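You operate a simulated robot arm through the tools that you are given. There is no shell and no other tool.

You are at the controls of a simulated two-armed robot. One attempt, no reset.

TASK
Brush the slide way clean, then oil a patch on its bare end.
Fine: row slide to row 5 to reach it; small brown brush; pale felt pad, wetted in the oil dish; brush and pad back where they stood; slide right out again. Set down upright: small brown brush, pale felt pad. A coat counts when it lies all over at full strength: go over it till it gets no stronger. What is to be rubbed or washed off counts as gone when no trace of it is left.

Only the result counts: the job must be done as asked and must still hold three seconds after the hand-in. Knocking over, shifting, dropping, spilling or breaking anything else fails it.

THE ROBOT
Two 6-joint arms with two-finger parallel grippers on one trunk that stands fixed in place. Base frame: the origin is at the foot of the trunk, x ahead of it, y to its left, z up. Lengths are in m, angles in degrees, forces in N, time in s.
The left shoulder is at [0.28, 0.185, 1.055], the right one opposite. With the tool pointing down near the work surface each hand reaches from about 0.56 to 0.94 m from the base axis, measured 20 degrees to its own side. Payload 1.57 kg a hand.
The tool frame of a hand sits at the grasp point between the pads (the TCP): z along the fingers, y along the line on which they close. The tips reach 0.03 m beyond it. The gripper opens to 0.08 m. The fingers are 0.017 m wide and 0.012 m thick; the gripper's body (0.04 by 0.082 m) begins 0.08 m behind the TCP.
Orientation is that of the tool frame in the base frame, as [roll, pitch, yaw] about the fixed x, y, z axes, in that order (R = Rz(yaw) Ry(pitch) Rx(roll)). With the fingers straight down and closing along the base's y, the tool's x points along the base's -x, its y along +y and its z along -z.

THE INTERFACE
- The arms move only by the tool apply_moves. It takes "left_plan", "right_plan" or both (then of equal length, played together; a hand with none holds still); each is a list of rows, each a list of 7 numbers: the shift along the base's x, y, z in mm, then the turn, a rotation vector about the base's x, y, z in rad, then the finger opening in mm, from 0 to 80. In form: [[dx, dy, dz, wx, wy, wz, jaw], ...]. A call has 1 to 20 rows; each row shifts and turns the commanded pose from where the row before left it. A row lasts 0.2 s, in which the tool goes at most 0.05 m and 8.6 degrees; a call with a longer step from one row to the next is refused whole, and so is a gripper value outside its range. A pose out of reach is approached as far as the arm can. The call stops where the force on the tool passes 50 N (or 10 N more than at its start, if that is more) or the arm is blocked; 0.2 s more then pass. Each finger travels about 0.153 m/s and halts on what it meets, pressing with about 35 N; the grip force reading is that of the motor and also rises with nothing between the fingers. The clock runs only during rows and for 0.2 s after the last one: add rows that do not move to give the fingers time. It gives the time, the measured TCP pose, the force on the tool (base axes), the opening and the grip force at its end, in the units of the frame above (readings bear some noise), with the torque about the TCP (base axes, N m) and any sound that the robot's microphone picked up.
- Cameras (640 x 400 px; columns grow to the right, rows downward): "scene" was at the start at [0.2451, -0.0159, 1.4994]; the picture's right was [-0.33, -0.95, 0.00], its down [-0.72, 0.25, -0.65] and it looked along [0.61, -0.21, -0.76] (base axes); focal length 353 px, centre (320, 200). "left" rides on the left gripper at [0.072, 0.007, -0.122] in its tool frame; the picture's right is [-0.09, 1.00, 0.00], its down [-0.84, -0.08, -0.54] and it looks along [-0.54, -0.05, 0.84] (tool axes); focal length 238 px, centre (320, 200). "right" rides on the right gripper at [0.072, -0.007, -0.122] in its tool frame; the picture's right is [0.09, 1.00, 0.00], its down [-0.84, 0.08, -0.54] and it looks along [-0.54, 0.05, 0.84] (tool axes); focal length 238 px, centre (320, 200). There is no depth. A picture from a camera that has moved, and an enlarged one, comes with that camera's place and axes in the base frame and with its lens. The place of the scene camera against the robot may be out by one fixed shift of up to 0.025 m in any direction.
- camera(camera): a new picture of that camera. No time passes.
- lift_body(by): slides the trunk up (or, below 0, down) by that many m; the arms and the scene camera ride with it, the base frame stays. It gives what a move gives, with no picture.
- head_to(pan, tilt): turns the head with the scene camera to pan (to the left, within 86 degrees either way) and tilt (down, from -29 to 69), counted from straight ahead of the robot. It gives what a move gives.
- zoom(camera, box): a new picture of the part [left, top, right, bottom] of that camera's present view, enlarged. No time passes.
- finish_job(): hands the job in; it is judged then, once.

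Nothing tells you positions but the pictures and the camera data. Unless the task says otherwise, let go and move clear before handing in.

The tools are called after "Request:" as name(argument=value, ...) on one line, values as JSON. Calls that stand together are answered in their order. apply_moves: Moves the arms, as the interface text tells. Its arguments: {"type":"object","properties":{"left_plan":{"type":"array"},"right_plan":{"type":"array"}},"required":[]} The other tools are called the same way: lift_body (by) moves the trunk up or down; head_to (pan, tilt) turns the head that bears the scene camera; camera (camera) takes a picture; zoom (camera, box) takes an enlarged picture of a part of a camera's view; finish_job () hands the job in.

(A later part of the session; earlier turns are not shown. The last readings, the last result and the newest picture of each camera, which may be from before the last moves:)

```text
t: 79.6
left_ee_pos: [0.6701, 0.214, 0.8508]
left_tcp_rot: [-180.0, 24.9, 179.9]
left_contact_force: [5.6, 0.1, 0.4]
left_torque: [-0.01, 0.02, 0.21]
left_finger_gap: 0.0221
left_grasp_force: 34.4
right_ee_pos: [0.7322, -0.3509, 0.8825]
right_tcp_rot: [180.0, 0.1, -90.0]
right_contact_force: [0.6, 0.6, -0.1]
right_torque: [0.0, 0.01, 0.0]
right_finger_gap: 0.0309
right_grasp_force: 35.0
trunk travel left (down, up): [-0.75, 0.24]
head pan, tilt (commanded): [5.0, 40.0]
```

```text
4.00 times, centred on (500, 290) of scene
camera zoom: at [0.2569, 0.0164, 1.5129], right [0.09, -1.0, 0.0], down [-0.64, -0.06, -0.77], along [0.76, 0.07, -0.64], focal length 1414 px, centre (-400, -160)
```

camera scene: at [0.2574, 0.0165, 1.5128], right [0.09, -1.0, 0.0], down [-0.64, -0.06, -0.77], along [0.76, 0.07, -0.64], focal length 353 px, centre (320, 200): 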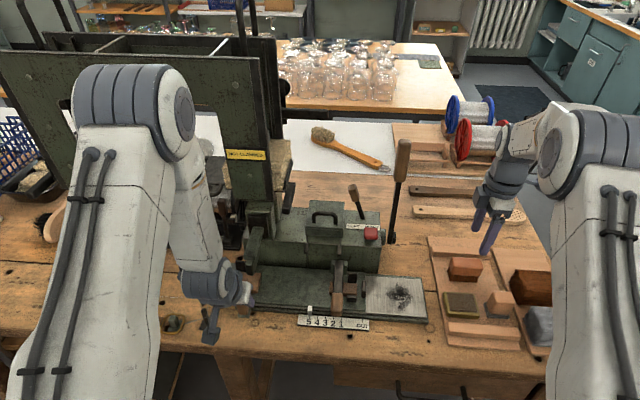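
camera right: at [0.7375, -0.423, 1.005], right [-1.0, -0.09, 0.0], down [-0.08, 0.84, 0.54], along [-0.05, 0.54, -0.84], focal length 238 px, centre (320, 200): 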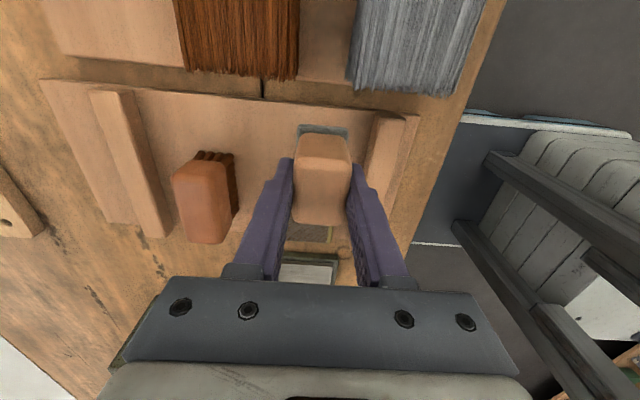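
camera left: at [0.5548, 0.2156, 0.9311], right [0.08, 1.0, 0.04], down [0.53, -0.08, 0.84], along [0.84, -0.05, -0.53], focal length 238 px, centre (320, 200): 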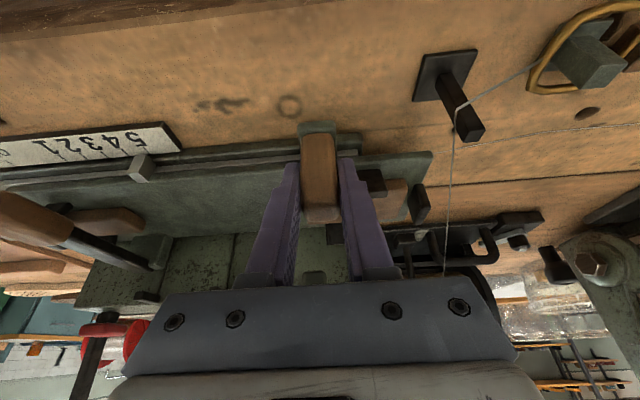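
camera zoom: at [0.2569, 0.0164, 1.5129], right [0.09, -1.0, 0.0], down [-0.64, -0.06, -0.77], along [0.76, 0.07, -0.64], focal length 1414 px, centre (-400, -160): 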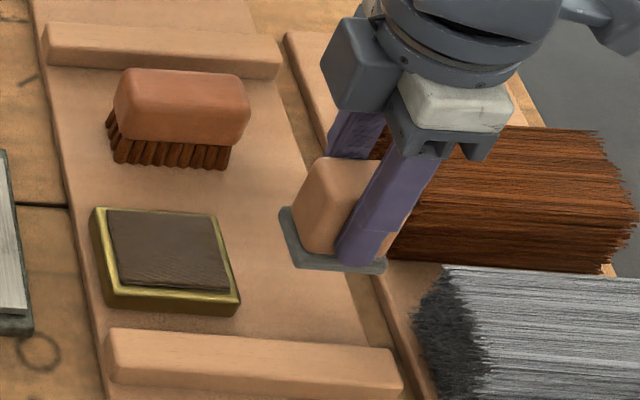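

Pad is held and lifted. Carrying it over the oil dish (centre 0.738, −0.274).

Request:
apply_moves(right_plan=[[0, 6, 0, 0, 0, 0, 10], [1, 12, 0, 0, 0, 0, 10], [1, 12, 0, 0, 0, 0, 10], [1, 12, 0, 0, 0, 0, 10], [1, 12, 0, 0, 0, 0, 10], [1, 12, 0, 0, 0, 0, 10], [1, 8, 0, 0, 0, 0, 10], [0, 4.5, 0, 0, 0, 0, 10], [0, 0, 0, 0, 0, 0, 10]])

Request:
camera(camera="right")

Request:
zoom(camera="right", box=[240, 80, 400, 260])

Request:
zoom(camera="scene", box=[430, 250, 530, 340])

```text
t: 81.6
left_ee_pos: [0.6716, 0.2132, 0.8507]
left_tcp_rot: [-179.9, 24.9, 180.0]
left_contact_force: [5.3, -0.4, 1.1]
left_torque: [0.01, -0.03, 0.18]
left_finger_gap: 0.0221
left_grasp_force: 34.8
right_ee_pos: [0.7376, -0.2728, 0.8827]
right_tcp_rot: [-180.0, 0.0, -90.0]
right_contact_force: [-0.8, 0.4, -0.3]
right_torque: [0.01, 0.01, 0.0]
right_finger_gap: 0.0312
right_grasp_force: 34.9
trunk travel left (down, up): [-0.75, 0.24]
head pan, tilt (commanded): [5.0, 40.0]
```

```text
taken
camera right: at [0.7432, -0.3438, 1.0053], right [-1.0, -0.09, 0.0], down [-0.08, 0.84, 0.54], along [-0.05, 0.54, -0.84], focal length 238 px, centre (320, 200)
```

right: 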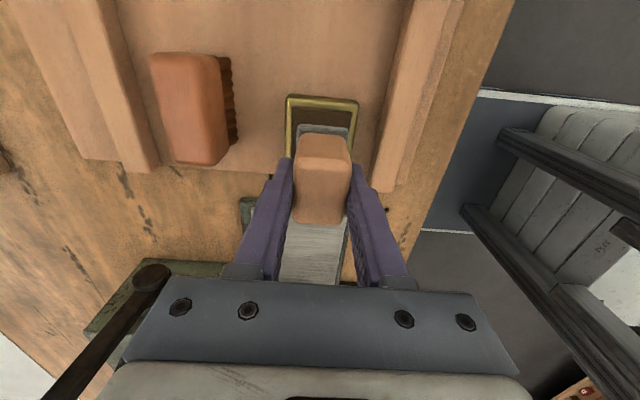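

```text
2.22 times, centred on (320, 170) of right
camera zoom: at [0.7432, -0.3438, 1.0053], right [-1.0, -0.09, 0.0], down [-0.08, 0.84, 0.54], along [-0.05, 0.54, -0.84], focal length 530 px, centre (320, 267)
```

zoom: 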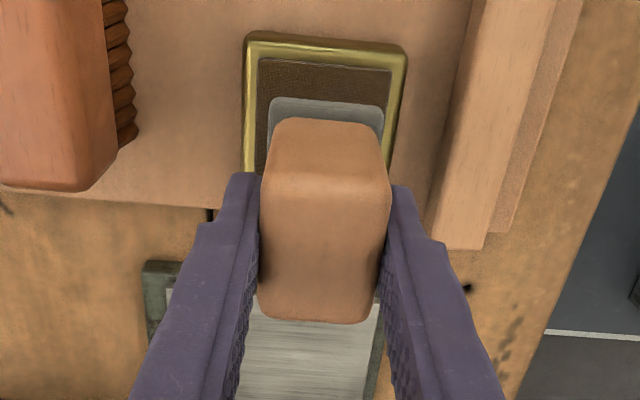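

```text
4.44 times, centred on (480, 295) of scene
camera zoom: at [0.2569, 0.0164, 1.5129], right [0.09, -1.0, 0.0], down [-0.64, -0.06, -0.77], along [0.76, 0.07, -0.64], focal length 1570 px, centre (-391, -222)
```

zoom: 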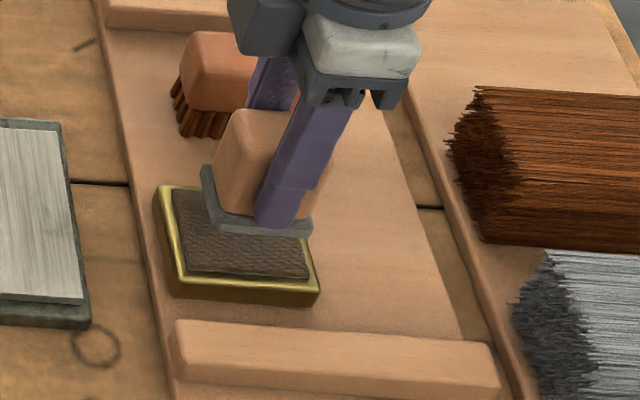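

Request:
apply_moves(right_plan=[[0, 0, -6, 0, 0, 0, 10], [0, 0, -8, 0, 0, 0, 10], [0, 0, -6, 0, 0, 0, 10], [0, 0, -4, 0, 0, 0, 10], [0, 0, 0, 0, 0, 0, 10]])

Request:
zoom(camera="scene", box=[430, 260, 510, 330])

Request:
zoom(camera="right", box=[240, 80, 400, 260])

```text
t: 82.8
left_ee_pos: [0.6707, 0.2137, 0.8508]
left_tcp_rot: [180.0, 25.0, 180.0]
left_contact_force: [18.3, -0.8, -19.4]
left_torque: [0.26, 0.75, 0.31]
left_finger_gap: 0.0217
left_grasp_force: 34.4
right_ee_pos: [0.7386, -0.2733, 0.8597]
right_tcp_rot: [-179.8, -0.1, -89.9]
right_contact_force: [-10.5, 2.3, 34.8]
right_torque: [0.09, 0.41, -0.01]
right_finger_gap: 0.0312
right_grasp_force: 35.0
trunk travel left (down, up): [-0.75, 0.24]
head pan, tilt (commanded): [5.0, 40.0]
```

```text
5.71 times, centred on (470, 295) of scene
camera zoom: at [0.2563, 0.0172, 1.5133], right [0.09, -1.0, 0.0], down [-0.64, -0.06, -0.77], along [0.76, 0.07, -0.64], focal length 2019 px, centre (-537, -343)
```

zoom: 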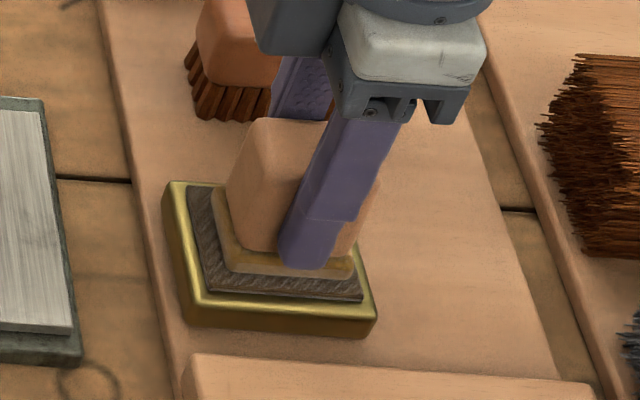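

```text
2.22 times, centred on (320, 170) of right
camera zoom: at [0.7439, -0.3447, 0.9829], right [-1.0, -0.09, 0.0], down [-0.08, 0.84, 0.54], along [-0.05, 0.54, -0.84], focal length 530 px, centre (320, 267)
```

zoom: 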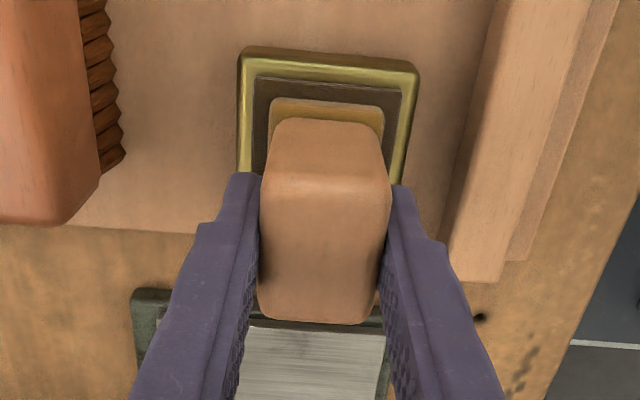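

The felt turned amber — it's wetted. The press was a bit hard (35 N), so I'll lift off and check the pad and dish.

Request:
apply_moves(right_plan=[[0, 0, 2, 0, 0, 0, 10], [0, 0, 4, 0, 0, 0, 10], [0, 0, 6, 0, 0, 0, 10], [0, 0, 8, 0, 0, 0, 10], [0, 0, 10, 0, 0, 0, 10], [0, 0, 10, 0, 0, 0, 10], [0, 0, 0, 0, 0, 0, 10]])

Request:
zoom(camera="scene", box=[430, 250, 530, 340])

Request:
zoom(camera="right", box=[240, 80, 400, 260])

```text
t: 84.4
left_ee_pos: [0.6712, 0.2129, 0.8504]
left_tcp_rot: [-179.9, 25.0, 179.9]
left_contact_force: [5.0, 1.0, -1.1]
left_torque: [0.08, -0.87, 0.05]
left_finger_gap: 0.0218
left_grasp_force: 35.0
right_ee_pos: [0.7373, -0.2731, 0.898]
right_tcp_rot: [179.8, 0.0, -90.0]
right_contact_force: [-0.2, 0.4, -0.6]
right_torque: [0.0, 0.0, 0.01]
right_finger_gap: 0.0312
right_grasp_force: 34.8
trunk travel left (down, up): [-0.75, 0.24]
head pan, tilt (commanded): [5.0, 40.0]
```

```text
4.44 times, centred on (480, 295) of scene
camera zoom: at [0.2568, 0.0164, 1.5129], right [0.09, -1.0, 0.0], down [-0.64, -0.06, -0.77], along [0.76, 0.07, -0.64], focal length 1570 px, centre (-391, -222)
```

zoom: 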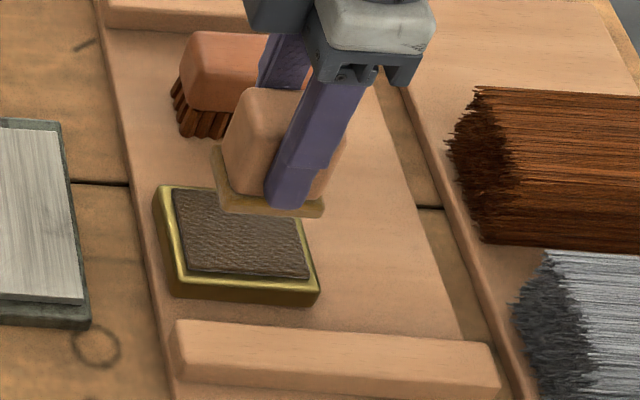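

```text
2.22 times, centred on (320, 170) of right
camera zoom: at [0.7434, -0.3446, 1.0211], right [-1.0, -0.09, 0.0], down [-0.08, 0.84, 0.54], along [-0.05, 0.54, -0.84], focal length 530 px, centre (320, 267)
```

zoom: 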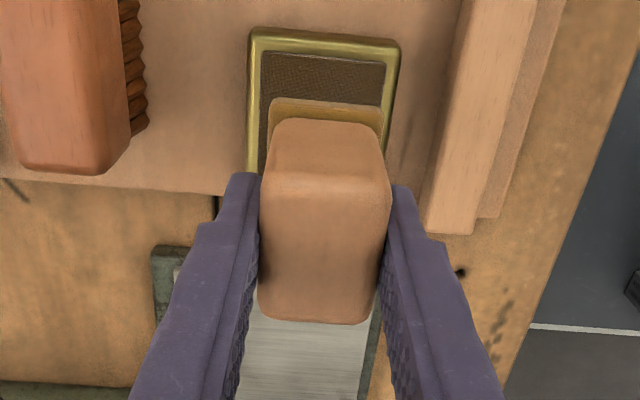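

Pad unchanged in the grip, felt evenly amber. Moving over the cleaned spot (0.750, −0.138) and lowering toward the steel.

Request:
apply_moves(right_plan=[[0, 8, 0, 0, 0, 0, 10], [1, 14, 0, 0, 0, 0, 10], [1, 14, 0, 0, 0, 0, 10], [2, 14, 0, 0, 0, 0, 10], [2, 14, 0, 0, 0, 0, 10], [2, 14, 0, 0, 0, 0, 10], [2, 14, 0, 0, 0, 0, 10], [2, 14, 0, 0, 0, 0, 10], [0, 14, -4, 0, 0, 0, 10], [0, 10, -8, 0, 0, 0, 10], [0, 5, -10, 0, 0, 0, 10], [0, 0, -10, 0, 0, 0, 10], [0, 0, -8, 0, 0, 0, 10], [0, 0, -4, 0, 0, 0, 10], [0, 0, 0, 0, 0, 0, 10]])

Request:
zoom(camera="scene", box=[350, 260, 450, 340])

Request:
camera(camera="right")

```text
t: 87.6
left_ee_pos: [0.672, 0.2131, 0.8508]
left_tcp_rot: [180.0, 24.9, 179.9]
left_contact_force: [5.5, -1.0, 2.8]
left_torque: [0.03, 0.3, 0.17]
left_finger_gap: 0.022
left_grasp_force: 35.0
right_ee_pos: [0.7494, -0.138, 0.8535]
right_tcp_rot: [180.0, 0.0, -90.0]
right_contact_force: [0.3, 0.1, -0.5]
right_torque: [-0.01, 0.03, 0.02]
right_finger_gap: 0.031
right_grasp_force: 34.6
trunk travel left (down, up): [-0.75, 0.24]
head pan, tilt (commanded): [5.0, 40.0]
```

```text
5.00 times, centred on (400, 300) of scene
camera zoom: at [0.2569, 0.0164, 1.5129], right [0.09, -1.0, 0.0], down [-0.64, -0.06, -0.77], along [0.76, 0.07, -0.64], focal length 1767 px, centre (-80, -300)
```

zoom: 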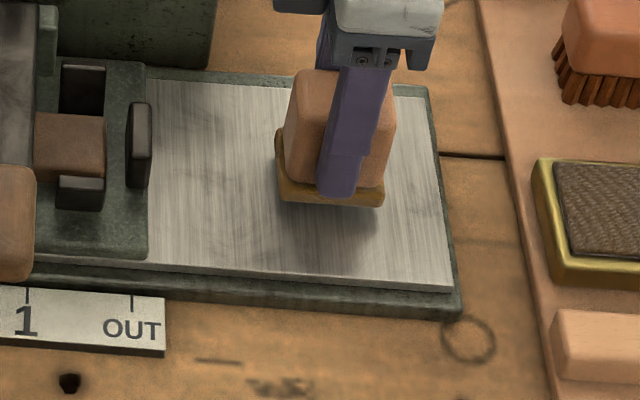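

```text
taken
camera right: at [0.7558, -0.2091, 0.9765], right [-1.0, -0.09, 0.0], down [-0.08, 0.84, 0.54], along [-0.05, 0.54, -0.84], focal length 238 px, centre (320, 200)
```

right: 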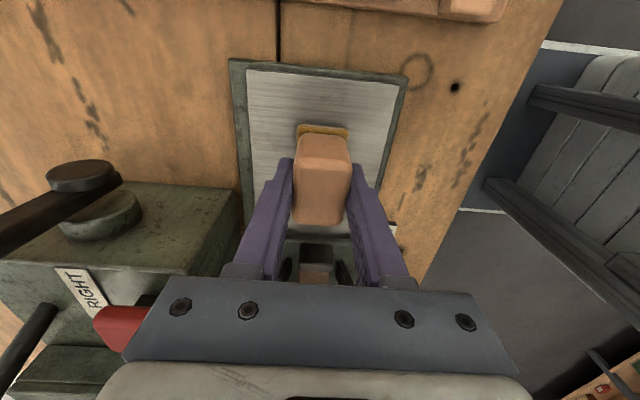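

Hovering just above the steel. Lowering in millimetre steps until light contact.

Request:
apply_moves(right_plan=[[0, 0, -1.5, 0, 0, 0, 10], [0, 0, -1.5, 0, 0, 0, 10], [0, 0, 0, 0, 0, 0, 10]])

Request:
apply_moves(right_plan=[[0, 0, -1, 0, 0, 0, 10], [0, 0, 0, 0, 0, 0, 10]])

```text
t: 88.4
left_ee_pos: [0.6711, 0.2141, 0.8506]
left_tcp_rot: [-179.9, 24.9, 179.9]
left_contact_force: [5.0, -0.5, 2.2]
left_torque: [0.03, 0.09, 0.15]
left_finger_gap: 0.0221
left_grasp_force: 34.7
right_ee_pos: [0.7491, -0.1378, 0.8515]
right_tcp_rot: [180.0, 0.0, -90.0]
right_contact_force: [-0.4, -0.4, -0.4]
right_torque: [0.01, -0.02, -0.01]
right_finger_gap: 0.031
right_grasp_force: 34.8
trunk travel left (down, up): [-0.75, 0.24]
head pan, tilt (commanded): [5.0, 40.0]
```

```text
t: 89.0
left_ee_pos: [0.6705, 0.2131, 0.8508]
left_tcp_rot: [-180.0, 24.8, 179.9]
left_contact_force: [5.1, -0.2, 1.2]
left_torque: [0.03, 0.0, 0.16]
left_finger_gap: 0.0216
left_grasp_force: 34.7
right_ee_pos: [0.7502, -0.1392, 0.8498]
right_tcp_rot: [180.0, 0.0, -90.0]
right_contact_force: [-0.1, 0.4, -1.0]
right_torque: [-0.01, -0.02, -0.01]
right_finger_gap: 0.0312
right_grasp_force: 34.8
trunk travel left (down, up): [-0.75, 0.24]
head pan, tilt (commanded): [5.0, 40.0]
```

Request:
apply_moves(right_plan=[[0, 0, -1, 0, 0, 0, 10], [0, 0, 0, 0, 0, 0, 10]])

Request:
apply_moves(right_plan=[[0, 0, -1, 0, 0, 0, 10], [0, 0, 0, 0, 0, 0, 10]])

Request:
zoom(camera="scene", box=[350, 260, 450, 340])

```text
t: 89.6
left_ee_pos: [0.6706, 0.213, 0.8515]
left_tcp_rot: [179.9, 24.9, 179.9]
left_contact_force: [4.7, 0.0, 1.1]
left_torque: [0.02, -0.14, 0.17]
left_finger_gap: 0.0218
left_grasp_force: 34.8
right_ee_pos: [0.7499, -0.1384, 0.8495]
right_tcp_rot: [-180.0, -0.1, -90.0]
right_contact_force: [-0.4, -1.0, 0.4]
right_torque: [0.05, 0.03, -0.03]
right_finger_gap: 0.0309
right_grasp_force: 35.2
trunk travel left (down, up): [-0.75, 0.24]
head pan, tilt (commanded): [5.0, 40.0]
```

```text
t: 90.2
left_ee_pos: [0.6708, 0.214, 0.8513]
left_tcp_rot: [-180.0, 24.8, 179.9]
left_contact_force: [5.6, -0.3, 0.5]
left_torque: [0.02, -0.12, 0.16]
left_finger_gap: 0.0219
left_grasp_force: 34.6
right_ee_pos: [0.7503, -0.1391, 0.849]
right_tcp_rot: [180.0, 0.0, -90.0]
right_contact_force: [0.1, -0.6, -1.0]
right_torque: [0.02, -0.03, 0.02]
right_finger_gap: 0.0312
right_grasp_force: 35.2
trunk travel left (down, up): [-0.75, 0.24]
head pan, tilt (commanded): [5.0, 40.0]
```

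```text
5.00 times, centred on (400, 300) of scene
camera zoom: at [0.2568, 0.0164, 1.5129], right [0.09, -1.0, 0.0], down [-0.64, -0.06, -0.77], along [0.76, 0.07, -0.64], focal length 1767 px, centre (-80, -300)
```

zoom: 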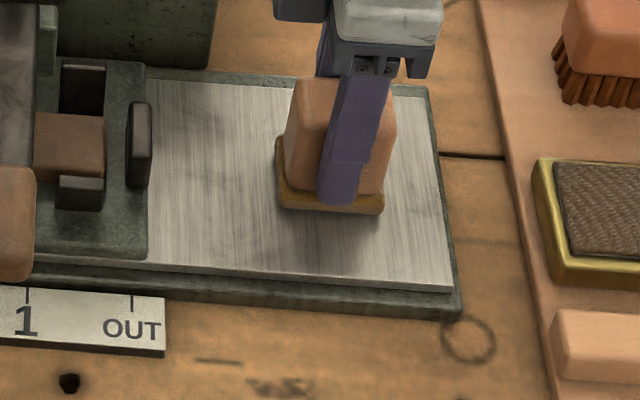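

Request:
apply_moves(right_plan=[[0, 0, -1, 0, 0, 0, 10], [0, 0, 0, 0, 0, 0, 10]])

Request:
apply_moves(right_plan=[[0, 0, -1, 0, 0, 0, 10], [0, 0, 0, 0, 0, 0, 10]])

```text
t: 90.8
left_ee_pos: [0.6709, 0.2134, 0.8503]
left_tcp_rot: [-180.0, 24.9, 179.9]
left_contact_force: [4.1, 0.4, 0.4]
left_torque: [0.02, -0.13, 0.18]
left_finger_gap: 0.0216
left_grasp_force: 34.3
right_ee_pos: [0.75, -0.139, 0.8477]
right_tcp_rot: [179.9, -0.1, -89.9]
right_contact_force: [0.7, 0.2, -0.4]
right_torque: [0.01, 0.03, -0.01]
right_finger_gap: 0.031
right_grasp_force: 34.5
trunk travel left (down, up): [-0.75, 0.24]
head pan, tilt (commanded): [5.0, 40.0]
```

```text
t: 91.4
left_ee_pos: [0.6699, 0.2141, 0.8518]
left_tcp_rot: [179.9, 24.9, 179.9]
left_contact_force: [6.2, -0.1, -2.4]
left_torque: [-0.14, -0.02, 0.16]
left_finger_gap: 0.0218
left_grasp_force: 35.0
right_ee_pos: [0.7497, -0.14, 0.848]
right_tcp_rot: [-180.0, 0.0, -90.0]
right_contact_force: [-1.0, -0.7, 4.2]
right_torque: [-0.1, 0.06, 0.02]
right_finger_gap: 0.0311
right_grasp_force: 34.7
trunk travel left (down, up): [-0.75, 0.24]
head pan, tilt (commanded): [5.0, 40.0]
```

Light contact (4 N). First wiping strokes in x to see how the film lays.

Request:
apply_moves(right_plan=[[0, 0, -0.4, 0, 0, 0, 10], [6, 0, 0, 0, 0, 0, 10], [8, 0, 0, 0, 0, 0, 10], [6, 0, 0, 0, 0, 0, 10], [-6, 0, 0, 0, 0, 0, 10], [-8, 0, 0, 0, 0, 0, 10], [-8, 0, 0, 0, 0, 0, 10], [-8, 0, 0, 0, 0, 0, 10], [-8, 0, 0, 0, 0, 0, 10], [-4, 0, 0, 0, 0, 0, 10]])

Request:
zoom(camera="scene", box=[350, 260, 450, 340])

Request:
camera(camera="right")

```text
t: 93.6
left_ee_pos: [0.6705, 0.2142, 0.8509]
left_tcp_rot: [-179.9, 24.9, 179.9]
left_contact_force: [8.9, -2.4, -7.9]
left_torque: [-0.01, -0.4, 0.01]
left_finger_gap: 0.0219
left_grasp_force: 34.7
right_ee_pos: [0.7277, -0.1377, 0.8465]
right_tcp_rot: [-179.8, -0.1, -90.0]
right_contact_force: [9.0, -0.5, 21.9]
right_torque: [-0.09, -0.2, 0.03]
right_finger_gap: 0.0311
right_grasp_force: 34.8
trunk travel left (down, up): [-0.75, 0.24]
head pan, tilt (commanded): [5.0, 40.0]
```

```text
5.00 times, centred on (400, 300) of scene
camera zoom: at [0.2568, 0.0167, 1.513], right [0.09, -1.0, 0.0], down [-0.64, -0.06, -0.77], along [0.76, 0.07, -0.64], focal length 1767 px, centre (-80, -300)
```

zoom: 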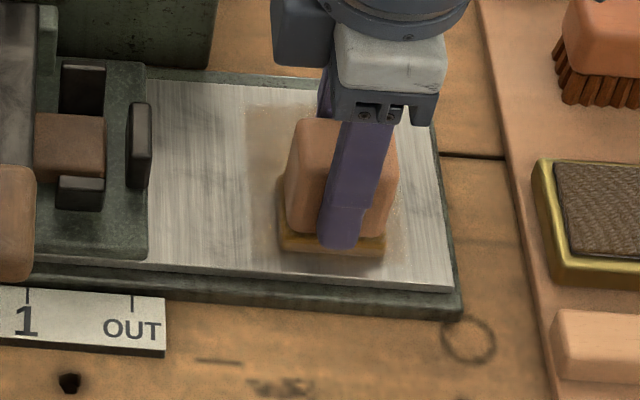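

```text
taken
camera right: at [0.7339, -0.2088, 0.9692], right [-1.0, -0.09, 0.0], down [-0.08, 0.84, 0.54], along [-0.05, 0.54, -0.84], focal length 238 px, centre (320, 200)
```

right: 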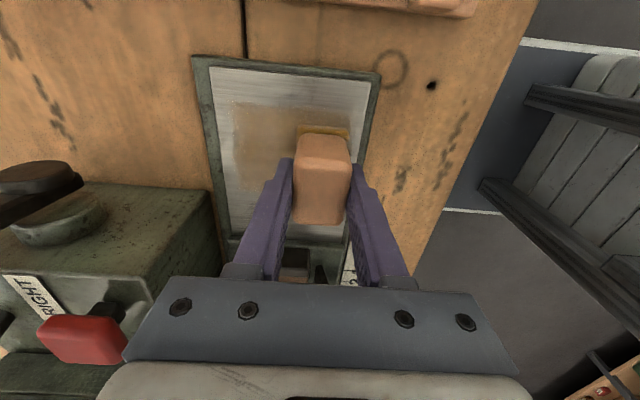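

A brownish oil film is appearing. Zooming on it to see the patch's extent.

Request:
zoom(camera="right", box=[190, 50, 390, 175])

Request:
zoom(camera="scene", box=[370, 272, 430, 320])

```text
3.20 times, centred on (290, 112) of right
camera zoom: at [0.7339, -0.2088, 0.9692], right [-1.0, -0.09, 0.0], down [-0.08, 0.84, 0.54], along [-0.05, 0.54, -0.84], focal length 763 px, centre (416, 480)
```

zoom: 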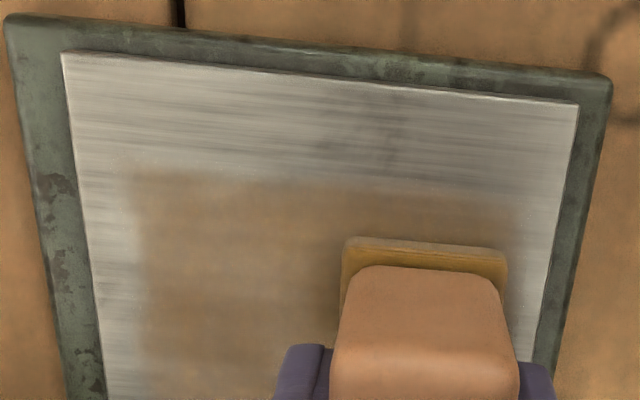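

```text
8.33 times, centred on (400, 296) of scene
camera zoom: at [0.2568, 0.0167, 1.513], right [0.09, -1.0, 0.0], down [-0.64, -0.06, -0.77], along [0.76, 0.07, -0.64], focal length 2945 px, centre (-347, -600)
```

zoom: 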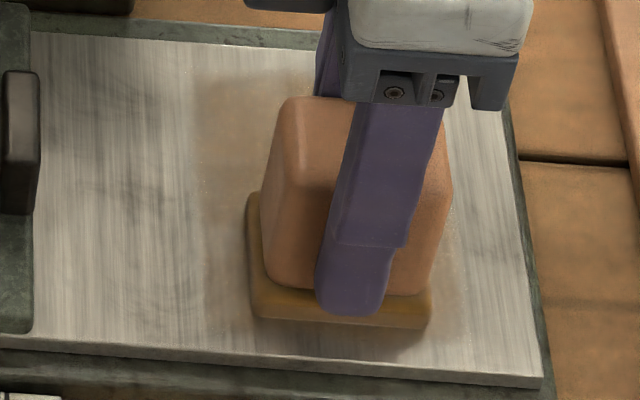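

The film fills a rectangle roughly x 0.706–0.792, y −0.173…−0.103 where the dirt had been. I'll ease pressure slightly and wipe over it in several lanes.

Request:
apply_moves(right_plan=[[0, 0, 0.8, 0, 0, 0, 10], [-3, -6, 0, 0, 0, 0, 10], [0, -6, 0, 0, 0, 0, 10], [9, 0, 0, 0, 0, 0, 10], [9, 0, 0, 0, 0, 0, 10], [9, 0, 0, 0, 0, 0, 10], [9, 0, 0, 0, 0, 0, 10], [9, 0, 0, 0, 0, 0, 10], [5, 0, 0, 0, 0, 0, 10], [0, 8, 0, 0, 0, 0, 10], [0, 8, 0, 0, 0, 0, 10], [0, 8, 0, 0, 0, 0, 10], [-9, 0, 0, 0, 0, 0, 10], [-9, 0, 0, 0, 0, 0, 10], [-9, 0, 0, 0, 0, 0, 10], [-9, 0, 0, 0, 0, 0, 10], [-9, 0, 0, 0, 0, 0, 10], [-5, 0, 0, 0, 0, 0, 10]])

Request:
zoom(camera="right", box=[190, 30, 390, 175])

Request:
zoom(camera="scene", box=[370, 272, 430, 320])

```text
t: 97.4
left_ee_pos: [0.6714, 0.2132, 0.8511]
left_tcp_rot: [-180.0, 24.9, 180.0]
left_contact_force: [7.5, -0.1, -4.8]
left_torque: [0.05, 0.11, 0.11]
left_finger_gap: 0.022
left_grasp_force: 34.5
right_ee_pos: [0.7255, -0.1273, 0.8473]
right_tcp_rot: [-179.9, 0.0, -90.0]
right_contact_force: [6.2, -0.9, 14.2]
right_torque: [-0.06, -0.18, 0.01]
right_finger_gap: 0.0313
right_grasp_force: 34.6
trunk travel left (down, up): [-0.75, 0.24]
head pan, tilt (commanded): [5.0, 40.0]
```

```text
2.76 times, centred on (290, 102) of right
camera zoom: at [0.7311, -0.1972, 0.9691], right [-1.0, -0.09, 0.0], down [-0.08, 0.84, 0.54], along [-0.05, 0.54, -0.84], focal length 658 px, centre (403, 469)
```

zoom: 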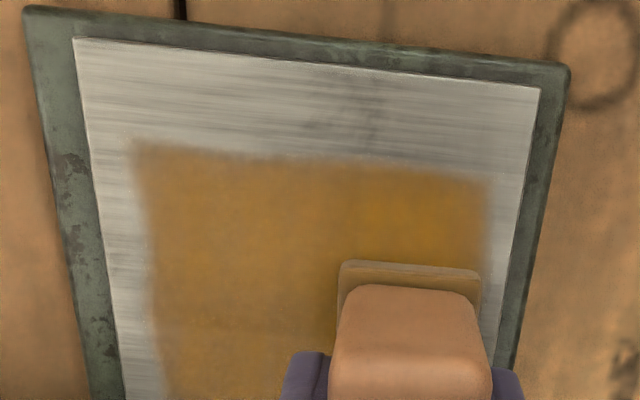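

```text
8.33 times, centred on (400, 296) of scene
camera zoom: at [0.2568, 0.0165, 1.513], right [0.09, -1.0, 0.0], down [-0.64, -0.06, -0.77], along [0.76, 0.07, -0.64], focal length 2945 px, centre (-347, -600)
```

zoom: 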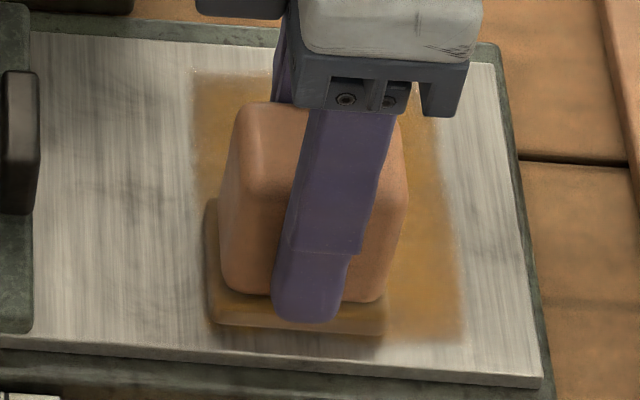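

The coat is turning amber over a fixed rectangular patch. More lanes, reaching the edges.

Request:
apply_moves(right_plan=[[-4, 0, 0, 0, 0, 0, 10], [9, 0, 0, 0, 0, 0, 10], [9, 0, 0, 0, 0, 0, 10], [9, 0, 0, 0, 0, 0, 10], [9, 0, 0, 0, 0, 0, 10], [9, 0, 0, 0, 0, 0, 10], [9, 0, 0, 0, 0, 0, 10], [3, 0, 0, 0, 0, 0, 10], [0, -6, 0, 0, 0, 0, 10], [0, -6, 0, 0, 0, 0, 10], [-9, 0, 0, 0, 0, 0, 10], [-9, 0, 0, 0, 0, 0, 10], [-9, 0, 0, 0, 0, 0, 10], [-9, 0, 0, 0, 0, 0, 10], [-9, 0, 0, 0, 0, 0, 10], [-9, 0, 0, 0, 0, 0, 10], [-3, 0, 0, 0, 0, 0, 10]])

Request:
apply_moves(right_plan=[[0, -8, 0, 0, 0, 0, 10], [0, -8, 0, 0, 0, 0, 10], [9, 0, 0, 0, 0, 0, 10], [9, 0, 0, 0, 0, 0, 10], [9, 0, 0, 0, 0, 0, 10], [9, 0, 0, 0, 0, 0, 10], [9, 0, 0, 0, 0, 0, 10], [9, 0, 0, 0, 0, 0, 10], [3, 0, 0, 0, 0, 0, 10], [0, 0, 3, 0, 0, 0, 10], [0, 0, 10, 0, 0, 0, 10], [0, -10, 14, 0, 0, 0, 10], [0, -15, 14, 0, 0, 0, 10], [0, -15, 10, 0, 0, 0, 10], [0, -15, 0, 0, 0, 0, 10], [0, -10, 0, 0, 0, 0, 10], [0, 0, 0, 0, 0, 0, 10]])

Request:
zoom(camera="scene", box=[350, 260, 450, 340])

Request:
camera(camera="right")

```text
t: 101.0
left_ee_pos: [0.6707, 0.2137, 0.8511]
left_tcp_rot: [180.0, 25.0, -180.0]
left_contact_force: [5.2, 1.0, 1.3]
left_torque: [0.07, 0.23, 0.24]
left_finger_gap: 0.0218
left_grasp_force: 34.8
right_ee_pos: [0.7202, -0.1379, 0.8463]
right_tcp_rot: [-179.9, -0.1, -90.0]
right_contact_force: [2.3, 0.2, 5.7]
right_torque: [0.0, -0.04, 0.0]
right_finger_gap: 0.0312
right_grasp_force: 35.2
trunk travel left (down, up): [-0.75, 0.24]
head pan, tilt (commanded): [5.0, 40.0]
```

```text
t: 104.6
left_ee_pos: [0.6708, 0.2146, 0.8503]
left_tcp_rot: [179.9, 24.9, 179.9]
left_contact_force: [3.2, 0.5, 1.6]
left_torque: [0.06, -0.23, 0.16]
left_finger_gap: 0.0218
left_grasp_force: 34.7
right_ee_pos: [0.7786, -0.2198, 0.8989]
right_tcp_rot: [-180.0, 0.0, -89.9]
right_contact_force: [0.2, -0.2, -1.0]
right_torque: [0.0, 0.0, 0.0]
right_finger_gap: 0.0313
right_grasp_force: 34.9
trunk travel left (down, up): [-0.75, 0.24]
head pan, tilt (commanded): [5.0, 40.0]
```

```text
5.00 times, centred on (400, 300) of scene
camera zoom: at [0.2567, 0.0164, 1.513], right [0.09, -1.0, 0.0], down [-0.64, -0.06, -0.77], along [0.76, 0.07, -0.64], focal length 1767 px, centre (-80, -300)
```

zoom: 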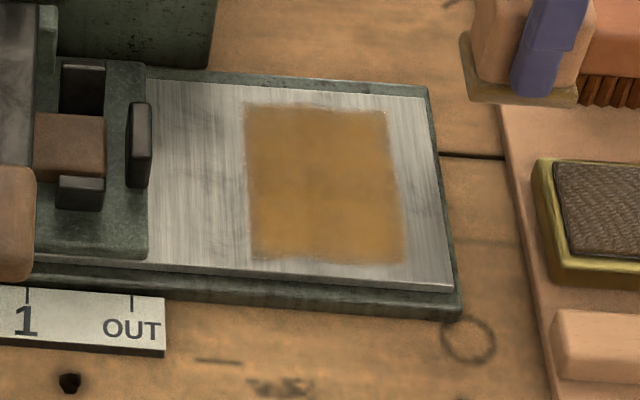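

```text
taken
camera right: at [0.7848, -0.2906, 1.0204], right [-1.0, -0.09, 0.0], down [-0.08, 0.84, 0.54], along [-0.05, 0.54, -0.84], focal length 238 px, centre (320, 200)
```

right: 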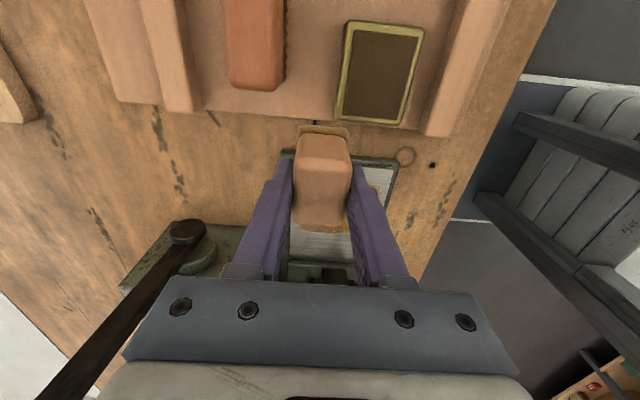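

Request:
zoom(camera="scene", box=[380, 274, 430, 314])

Request:
zoom(camera="scene", box=[430, 250, 490, 290])

```text
10.00 times, centred on (405, 294) of scene
camera zoom: at [0.2567, 0.0164, 1.513], right [0.09, -1.0, 0.0], down [-0.64, -0.06, -0.77], along [0.76, 0.07, -0.64], focal length 3534 px, centre (-530, -740)
```

zoom: 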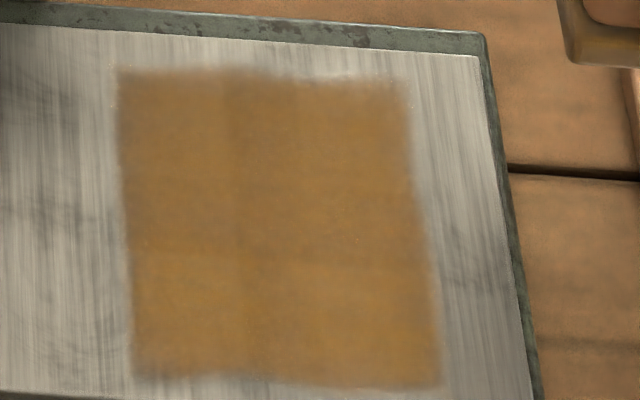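

```text
10.00 times, centred on (460, 270) of scene
camera zoom: at [0.2567, 0.0164, 1.513], right [0.09, -1.0, 0.0], down [-0.64, -0.06, -0.77], along [0.76, 0.07, -0.64], focal length 3534 px, centre (-1080, -500)
```

zoom: 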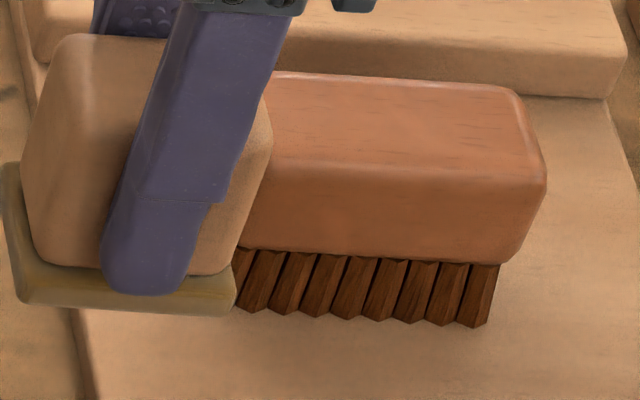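

The coat looks nearly even but the pad has paled, so I'll re-wet it gently in the dish and go over the patch again.

Request:
apply_moves(right_plan=[[-8, -10, 0, 0, 0, 0, 10], [-10, -13, 0, 0, 0, 0, 10], [-10, -13, 0, 0, 0, 0, 10], [-8, -11, 0, 0, 0, 0, 10], [-4.5, -7, 0, 0, 0, 0, 10], [0, 0, 0, 0, 0, 0, 10], [0, 0, -8, 0, 0, 0, 10], [0, 0, -10, 0, 0, 0, 10], [0, 0, -10, 0, 0, 0, 10], [0, 0, -5, 0, 0, 0, 10], [0, 0, -3, 0, 0, 0, 10], [0, 0, 0, 0, 0, 0, 10]])

Request:
zoom(camera="right", box=[240, 80, 400, 260])

Request:
zoom(camera="scene", box=[430, 260, 510, 330])

```text
t: 107.2
left_ee_pos: [0.6712, 0.214, 0.8512]
left_tcp_rot: [179.9, 24.9, 179.9]
left_contact_force: [4.1, 0.3, 2.3]
left_torque: [0.0, 0.06, 0.17]
left_finger_gap: 0.0218
left_grasp_force: 34.4
right_ee_pos: [0.7373, -0.274, 0.8632]
right_tcp_rot: [-180.0, 0.0, -90.0]
right_contact_force: [-0.2, -0.3, 0.1]
right_torque: [0.0, 0.01, 0.03]
right_finger_gap: 0.0312
right_grasp_force: 34.8
trunk travel left (down, up): [-0.75, 0.24]
head pan, tilt (commanded): [5.0, 40.0]
```

```text
2.22 times, centred on (320, 170) of right
camera zoom: at [0.7433, -0.3449, 0.9844], right [-1.0, -0.09, 0.0], down [-0.08, 0.84, 0.54], along [-0.05, 0.54, -0.84], focal length 530 px, centre (320, 267)
```

zoom: 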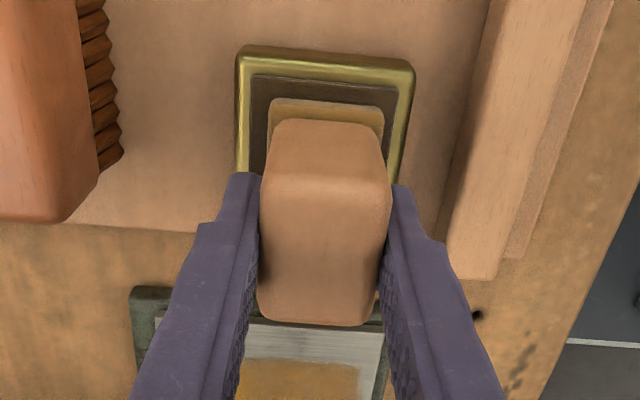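

```text
5.71 times, centred on (470, 295) of scene
camera zoom: at [0.2567, 0.0164, 1.513], right [0.09, -1.0, 0.0], down [-0.64, -0.06, -0.77], along [0.76, 0.07, -0.64], focal length 2019 px, centre (-537, -343)
```

zoom: 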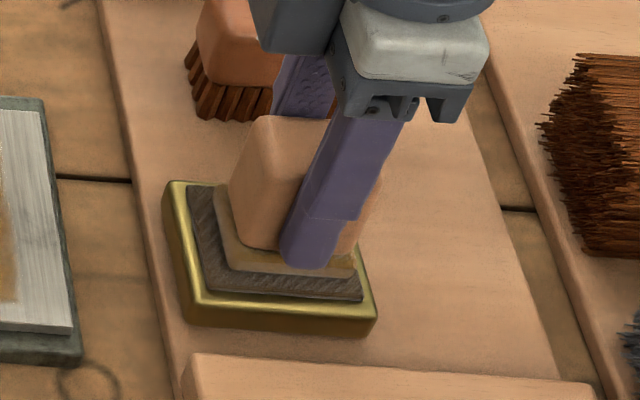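

Request:
apply_moves(right_plan=[[0, 0, -1, 0, 0, 0, 10], [0, 0, -1, 0, 0, 0, 10], [0, 0, 0, 0, 0, 0, 10]])

Request:
apply_moves(right_plan=[[0, 0, -1, 0, 0, 0, 10], [0, 0, 0, 0, 0, 0, 10]])

Request:
zoom(camera="right", box=[240, 80, 400, 260])

```text
t: 108.0
left_ee_pos: [0.6716, 0.2136, 0.8514]
left_tcp_rot: [179.9, 24.8, 179.9]
left_contact_force: [3.9, -0.3, 2.4]
left_torque: [0.02, 0.06, 0.15]
left_finger_gap: 0.0218
left_grasp_force: 35.1
right_ee_pos: [0.7363, -0.2747, 0.8603]
right_tcp_rot: [180.0, -0.1, -90.0]
right_contact_force: [-0.1, 0.0, -0.5]
right_torque: [-0.03, 0.0, 0.02]
right_finger_gap: 0.0311
right_grasp_force: 35.2
trunk travel left (down, up): [-0.75, 0.24]
head pan, tilt (commanded): [5.0, 40.0]
```

```text
t: 108.6
left_ee_pos: [0.6704, 0.2134, 0.8511]
left_tcp_rot: [179.9, 24.8, 179.9]
left_contact_force: [5.0, 1.1, 0.2]
left_torque: [-0.07, 0.2, 0.14]
left_finger_gap: 0.022
left_grasp_force: 35.1
right_ee_pos: [0.737, -0.2737, 0.859]
right_tcp_rot: [-180.0, 0.1, -90.0]
right_contact_force: [-2.4, -1.1, 4.9]
right_torque: [0.01, 0.05, 0.01]
right_finger_gap: 0.0311
right_grasp_force: 35.0
trunk travel left (down, up): [-0.75, 0.24]
head pan, tilt (commanded): [5.0, 40.0]
```

```text
2.22 times, centred on (320, 170) of right
camera zoom: at [0.7436, -0.3449, 0.9825], right [-1.0, -0.09, 0.0], down [-0.08, 0.84, 0.54], along [-0.05, 0.54, -0.84], focal length 530 px, centre (320, 267)
```

zoom: 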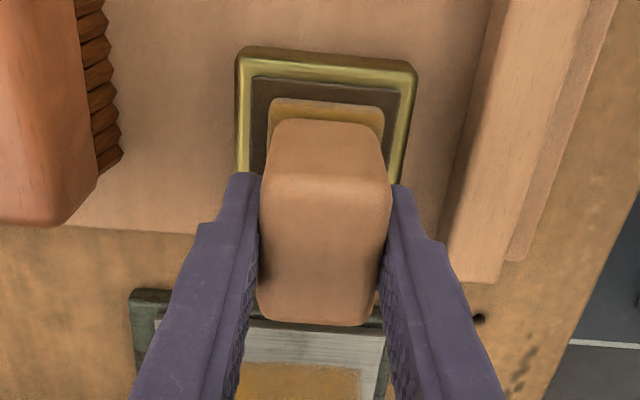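

Request:
apply_moves(right_plan=[[0, 0, 0, 0, 0, 0, 10], [0, 0, 0, 0, 0, 0, 10], [0, 0, 3, 0, 0, 0, 10], [0, 0, 8, 0, 0, 0, 10], [0, 0, 12, 0, 0, 0, 10], [0, 0, 12, 0, 0, 0, 10], [-2, 10, 2, 0, 0, 0, 10], [-2, 14, 0, 0, 0, 0, 10], [-2, 14, 0, 0, 0, 0, 10], [-2, 14, 0, 0, 0, 0, 10], [-2, 14, 0, 0, 0, 0, 10], [-2, 14, 0, 0, 0, 0, 10], [-2, 14, 0, 0, 0, 0, 10], [0, 14, -6, 0, 0, 0, 10], [0, 10, -8, 0, 0, 0, 10], [0, 4, -12, 0, 0, 0, 10], [0, 0, -12, 0, 0, 0, 10], [0, 0, -7, 0, 0, 0, 10], [0, 0, 0, 0, 0, 0, 10]])

Request:
zoom(camera="scene", box=[370, 272, 430, 320])

```text
t: 112.6
left_ee_pos: [0.6706, 0.2141, 0.8505]
left_tcp_rot: [-180.0, 25.0, 179.9]
left_contact_force: [3.1, 0.1, 2.8]
left_torque: [0.02, 0.0, 0.16]
left_finger_gap: 0.0219
left_grasp_force: 35.0
right_ee_pos: [0.7233, -0.1504, 0.8505]
right_tcp_rot: [-180.0, 0.0, -89.9]
right_contact_force: [0.3, 0.1, -0.7]
right_torque: [-0.04, -0.01, 0.02]
right_finger_gap: 0.0314
right_grasp_force: 35.1
trunk travel left (down, up): [-0.75, 0.24]
head pan, tilt (commanded): [5.0, 40.0]
```

```text
8.33 times, centred on (400, 296) of scene
camera zoom: at [0.2567, 0.0164, 1.513], right [0.09, -1.0, 0.0], down [-0.64, -0.06, -0.77], along [0.76, 0.07, -0.64], focal length 2945 px, centre (-347, -600)
```

zoom: 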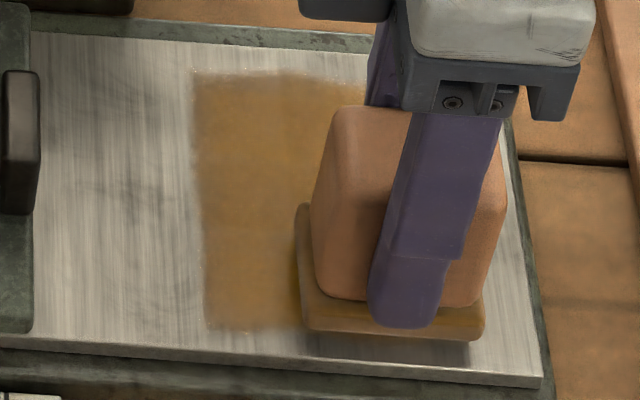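

Request:
apply_moves(right_plan=[[0, 0, -2, 0, 0, 0, 10], [0, 0, -1, 0, 0, 0, 10], [0, 0, 0, 0, 0, 0, 10]])

Request:
apply_moves(right_plan=[[0, 0, -1, 0, 0, 0, 10], [0, 0, 0, 0, 0, 0, 10]])

```text
t: 113.4
left_ee_pos: [0.6703, 0.2139, 0.8518]
left_tcp_rot: [180.0, 24.9, 179.8]
left_contact_force: [2.0, 0.1, 2.3]
left_torque: [0.05, 0.04, 0.2]
left_finger_gap: 0.022
left_grasp_force: 34.7
right_ee_pos: [0.7238, -0.1514, 0.8476]
right_tcp_rot: [180.0, 0.0, -90.1]
right_contact_force: [0.2, 0.2, 0.2]
right_torque: [0.01, 0.0, -0.02]
right_finger_gap: 0.0312
right_grasp_force: 35.2
trunk travel left (down, up): [-0.75, 0.24]
head pan, tilt (commanded): [5.0, 40.0]
```

```text
t: 114.0
left_ee_pos: [0.6702, 0.2132, 0.8507]
left_tcp_rot: [-180.0, 24.9, 179.9]
left_contact_force: [3.4, 0.2, 2.9]
left_torque: [0.01, 0.04, 0.17]
left_finger_gap: 0.0218
left_grasp_force: 34.6
right_ee_pos: [0.7243, -0.1512, 0.8466]
right_tcp_rot: [-180.0, 0.0, -90.0]
right_contact_force: [0.1, 0.1, -0.2]
right_torque: [0.0, 0.04, 0.01]
right_finger_gap: 0.0312
right_grasp_force: 35.0
trunk travel left (down, up): [-0.75, 0.24]
head pan, tilt (commanded): [5.0, 40.0]
```

Request:
apply_moves(right_plan=[[0, 0, -1, 0, 0, 0, 10], [0, 0, 0, 0, 0, 0, 10]])

Request:
apply_moves(right_plan=[[0, 0, -0.5, 0, 0, 0, 10], [0, 0, 0, 0, 0, 0, 10]])

```text
t: 114.6
left_ee_pos: [0.6705, 0.2137, 0.8508]
left_tcp_rot: [-179.9, 24.9, 179.9]
left_contact_force: [5.6, 1.0, -2.7]
left_torque: [-0.08, 0.2, 0.11]
left_finger_gap: 0.022
left_grasp_force: 34.8
right_ee_pos: [0.7229, -0.1508, 0.8469]
right_tcp_rot: [-180.0, -0.1, -90.0]
right_contact_force: [-2.9, -1.2, 6.7]
right_torque: [-0.06, 0.11, 0.0]
right_finger_gap: 0.0311
right_grasp_force: 34.6
trunk travel left (down, up): [-0.75, 0.24]
head pan, tilt (commanded): [5.0, 40.0]
```

```text
t: 115.2
left_ee_pos: [0.6703, 0.2134, 0.8497]
left_tcp_rot: [-180.0, 25.1, 179.9]
left_contact_force: [9.6, -0.3, -7.2]
left_torque: [-0.51, 0.61, -0.01]
left_finger_gap: 0.0219
left_grasp_force: 34.7
right_ee_pos: [0.7229, -0.1514, 0.8458]
right_tcp_rot: [-180.0, 0.0, -90.1]
right_contact_force: [-5.1, 2.0, 16.7]
right_torque: [0.08, 0.22, 0.0]
right_finger_gap: 0.0313
right_grasp_force: 35.3
trunk travel left (down, up): [-0.75, 0.24]
head pan, tilt (commanded): [5.0, 40.0]
```

Good pressure. Full coverage pass with the re-wetted pad: three lanes, then back again.

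Request:
apply_moves(right_plan=[[9, 0, 0, 0, 0, 0, 10], [9, 0, 0, 0, 0, 0, 10], [9, 0, 0, 0, 0, 0, 10], [9, 0, 0, 0, 0, 0, 10], [9, 0, 0, 0, 0, 0, 10], [9, 0, 0, 0, 0, 0, 10], [0, 7, 0, 0, 0, 0, 10], [0, 6, 0, 0, 0, 0, 10], [-9, 0, 0, 0, 0, 0, 10], [-9, 0, 0, 0, 0, 0, 10], [-9, 0, 0, 0, 0, 0, 10], [-9, 0, 0, 0, 0, 0, 10], [-9, 0, 0, 0, 0, 0, 10], [-9, 0, 0, 0, 0, 0, 10], [0, 7, 0, 0, 0, 0, 10], [0, 6, 0, 0, 0, 0, 10], [9, 0, 0, 0, 0, 0, 10], [9, 0, 0, 0, 0, 0, 10], [9, 0, 0, 0, 0, 0, 10]])

Request:
apply_moves(right_plan=[[9, 0, 0, 0, 0, 0, 10], [9, 0, 0, 0, 0, 0, 10], [9, 0, 0, 0, 0, 0, 10], [-9, 0, 0, 0, 0, 0, 10], [-9, 0, 0, 0, 0, 0, 10], [-9, 0, 0, 0, 0, 0, 10], [-9, 0, 0, 0, 0, 0, 10], [-9, 0, 0, 0, 0, 0, 10], [-9, 0, 0, 0, 0, 0, 10], [0, -7, 0, 0, 0, 0, 10], [0, -6, 0, 0, 0, 0, 10], [9, 0, 0, 0, 0, 0, 10], [9, 0, 0, 0, 0, 0, 10], [9, 0, 0, 0, 0, 0, 10], [9, 0, 0, 0, 0, 0, 10], [9, 0, 0, 0, 0, 0, 10], [9, 0, 0, 0, 0, 0, 10], [0, -7, 0, 0, 0, 0, 10], [0, -6, 0, 0, 0, 0, 10]])

Request:
apply_moves(right_plan=[[-9, 0, 0, 0, 0, 0, 10], [-9, 0, 0, 0, 0, 0, 10], [-9, 0, 0, 0, 0, 0, 10], [-9, 0, 0, 0, 0, 0, 10], [-9, 0, 0, 0, 0, 0, 10], [-9, 0, 0, 0, 0, 0, 10], [0, 0, 3, 0, 0, 0, 10], [0, 0, 10, 0, 0, 0, 10], [0, -10, 14, 0, 0, 0, 10], [0, -15, 14, 0, 0, 0, 10], [0, -15, 10, 0, 0, 0, 10], [0, -15, 0, 0, 0, 0, 10], [0, -10, 0, 0, 0, 0, 10], [0, 0, 0, 0, 0, 0, 10]])

Request:
zoom(camera="scene", box=[380, 274, 430, 314])

Request:
zoom(camera="scene", box=[350, 260, 450, 340])

```text
t: 119.2
left_ee_pos: [0.6707, 0.2136, 0.8518]
left_tcp_rot: [-180.0, 25.0, 179.9]
left_contact_force: [16.1, -2.1, -20.5]
left_torque: [-0.25, 0.2, 0.12]
left_finger_gap: 0.0221
left_grasp_force: 35.0
right_ee_pos: [0.749, -0.1256, 0.8458]
right_tcp_rot: [-179.9, 0.0, -90.0]
right_contact_force: [-10.3, 2.3, 30.9]
right_torque: [0.17, 0.39, 0.0]
right_finger_gap: 0.031
right_grasp_force: 35.2
trunk travel left (down, up): [-0.75, 0.24]
head pan, tilt (commanded): [5.0, 40.0]
```

```text
t: 123.2
left_ee_pos: [0.671, 0.213, 0.8504]
left_tcp_rot: [-179.8, 25.0, 179.9]
left_contact_force: [1.7, -0.2, 4.6]
left_torque: [0.04, -0.16, 0.27]
left_finger_gap: 0.022
left_grasp_force: 35.0
right_ee_pos: [0.778, -0.1511, 0.8452]
right_tcp_rot: [-179.9, -0.1, -90.0]
right_contact_force: [0.5, -0.6, -0.2]
right_torque: [0.0, 0.0, 0.01]
right_finger_gap: 0.0312
right_grasp_force: 35.5
trunk travel left (down, up): [-0.75, 0.24]
head pan, tilt (commanded): [5.0, 40.0]
```

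```text
t: 126.2
left_ee_pos: [0.6713, 0.214, 0.8506]
left_tcp_rot: [-179.9, 24.9, 179.9]
left_contact_force: [2.3, 0.7, 4.2]
left_torque: [-0.02, 0.04, 0.12]
left_finger_gap: 0.0218
left_grasp_force: 35.1
right_ee_pos: [0.7246, -0.2164, 0.895]
right_tcp_rot: [-180.0, 0.0, -89.9]
right_contact_force: [0.1, 0.5, -0.9]
right_torque: [0.01, 0.02, 0.01]
right_finger_gap: 0.0312
right_grasp_force: 35.6
trunk travel left (down, up): [-0.75, 0.24]
head pan, tilt (commanded): [5.0, 40.0]
```

```text
10.00 times, centred on (405, 294) of scene
camera zoom: at [0.2566, 0.0163, 1.513], right [0.09, -1.0, 0.0], down [-0.64, -0.06, -0.77], along [0.76, 0.07, -0.64], focal length 3534 px, centre (-530, -740)
```

zoom: 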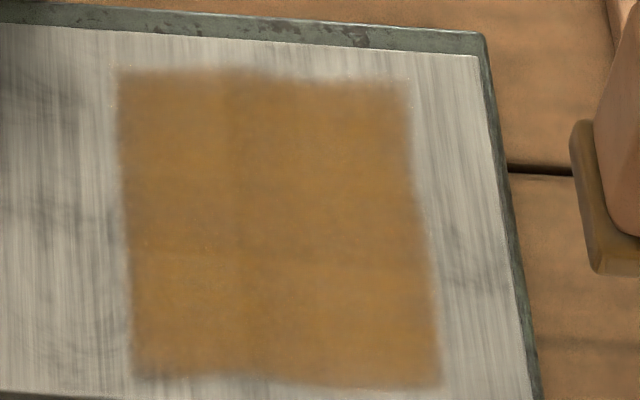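

```text
5.00 times, centred on (400, 300) of scene
camera zoom: at [0.2566, 0.0163, 1.513], right [0.09, -1.0, 0.0], down [-0.64, -0.06, -0.77], along [0.76, 0.07, -0.64], focal length 1767 px, centre (-80, -300)
```

zoom: 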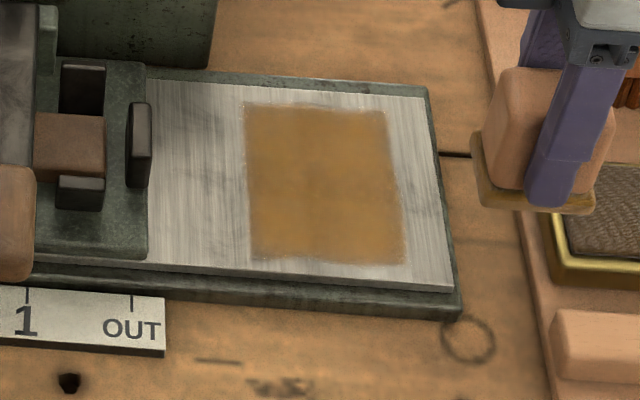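

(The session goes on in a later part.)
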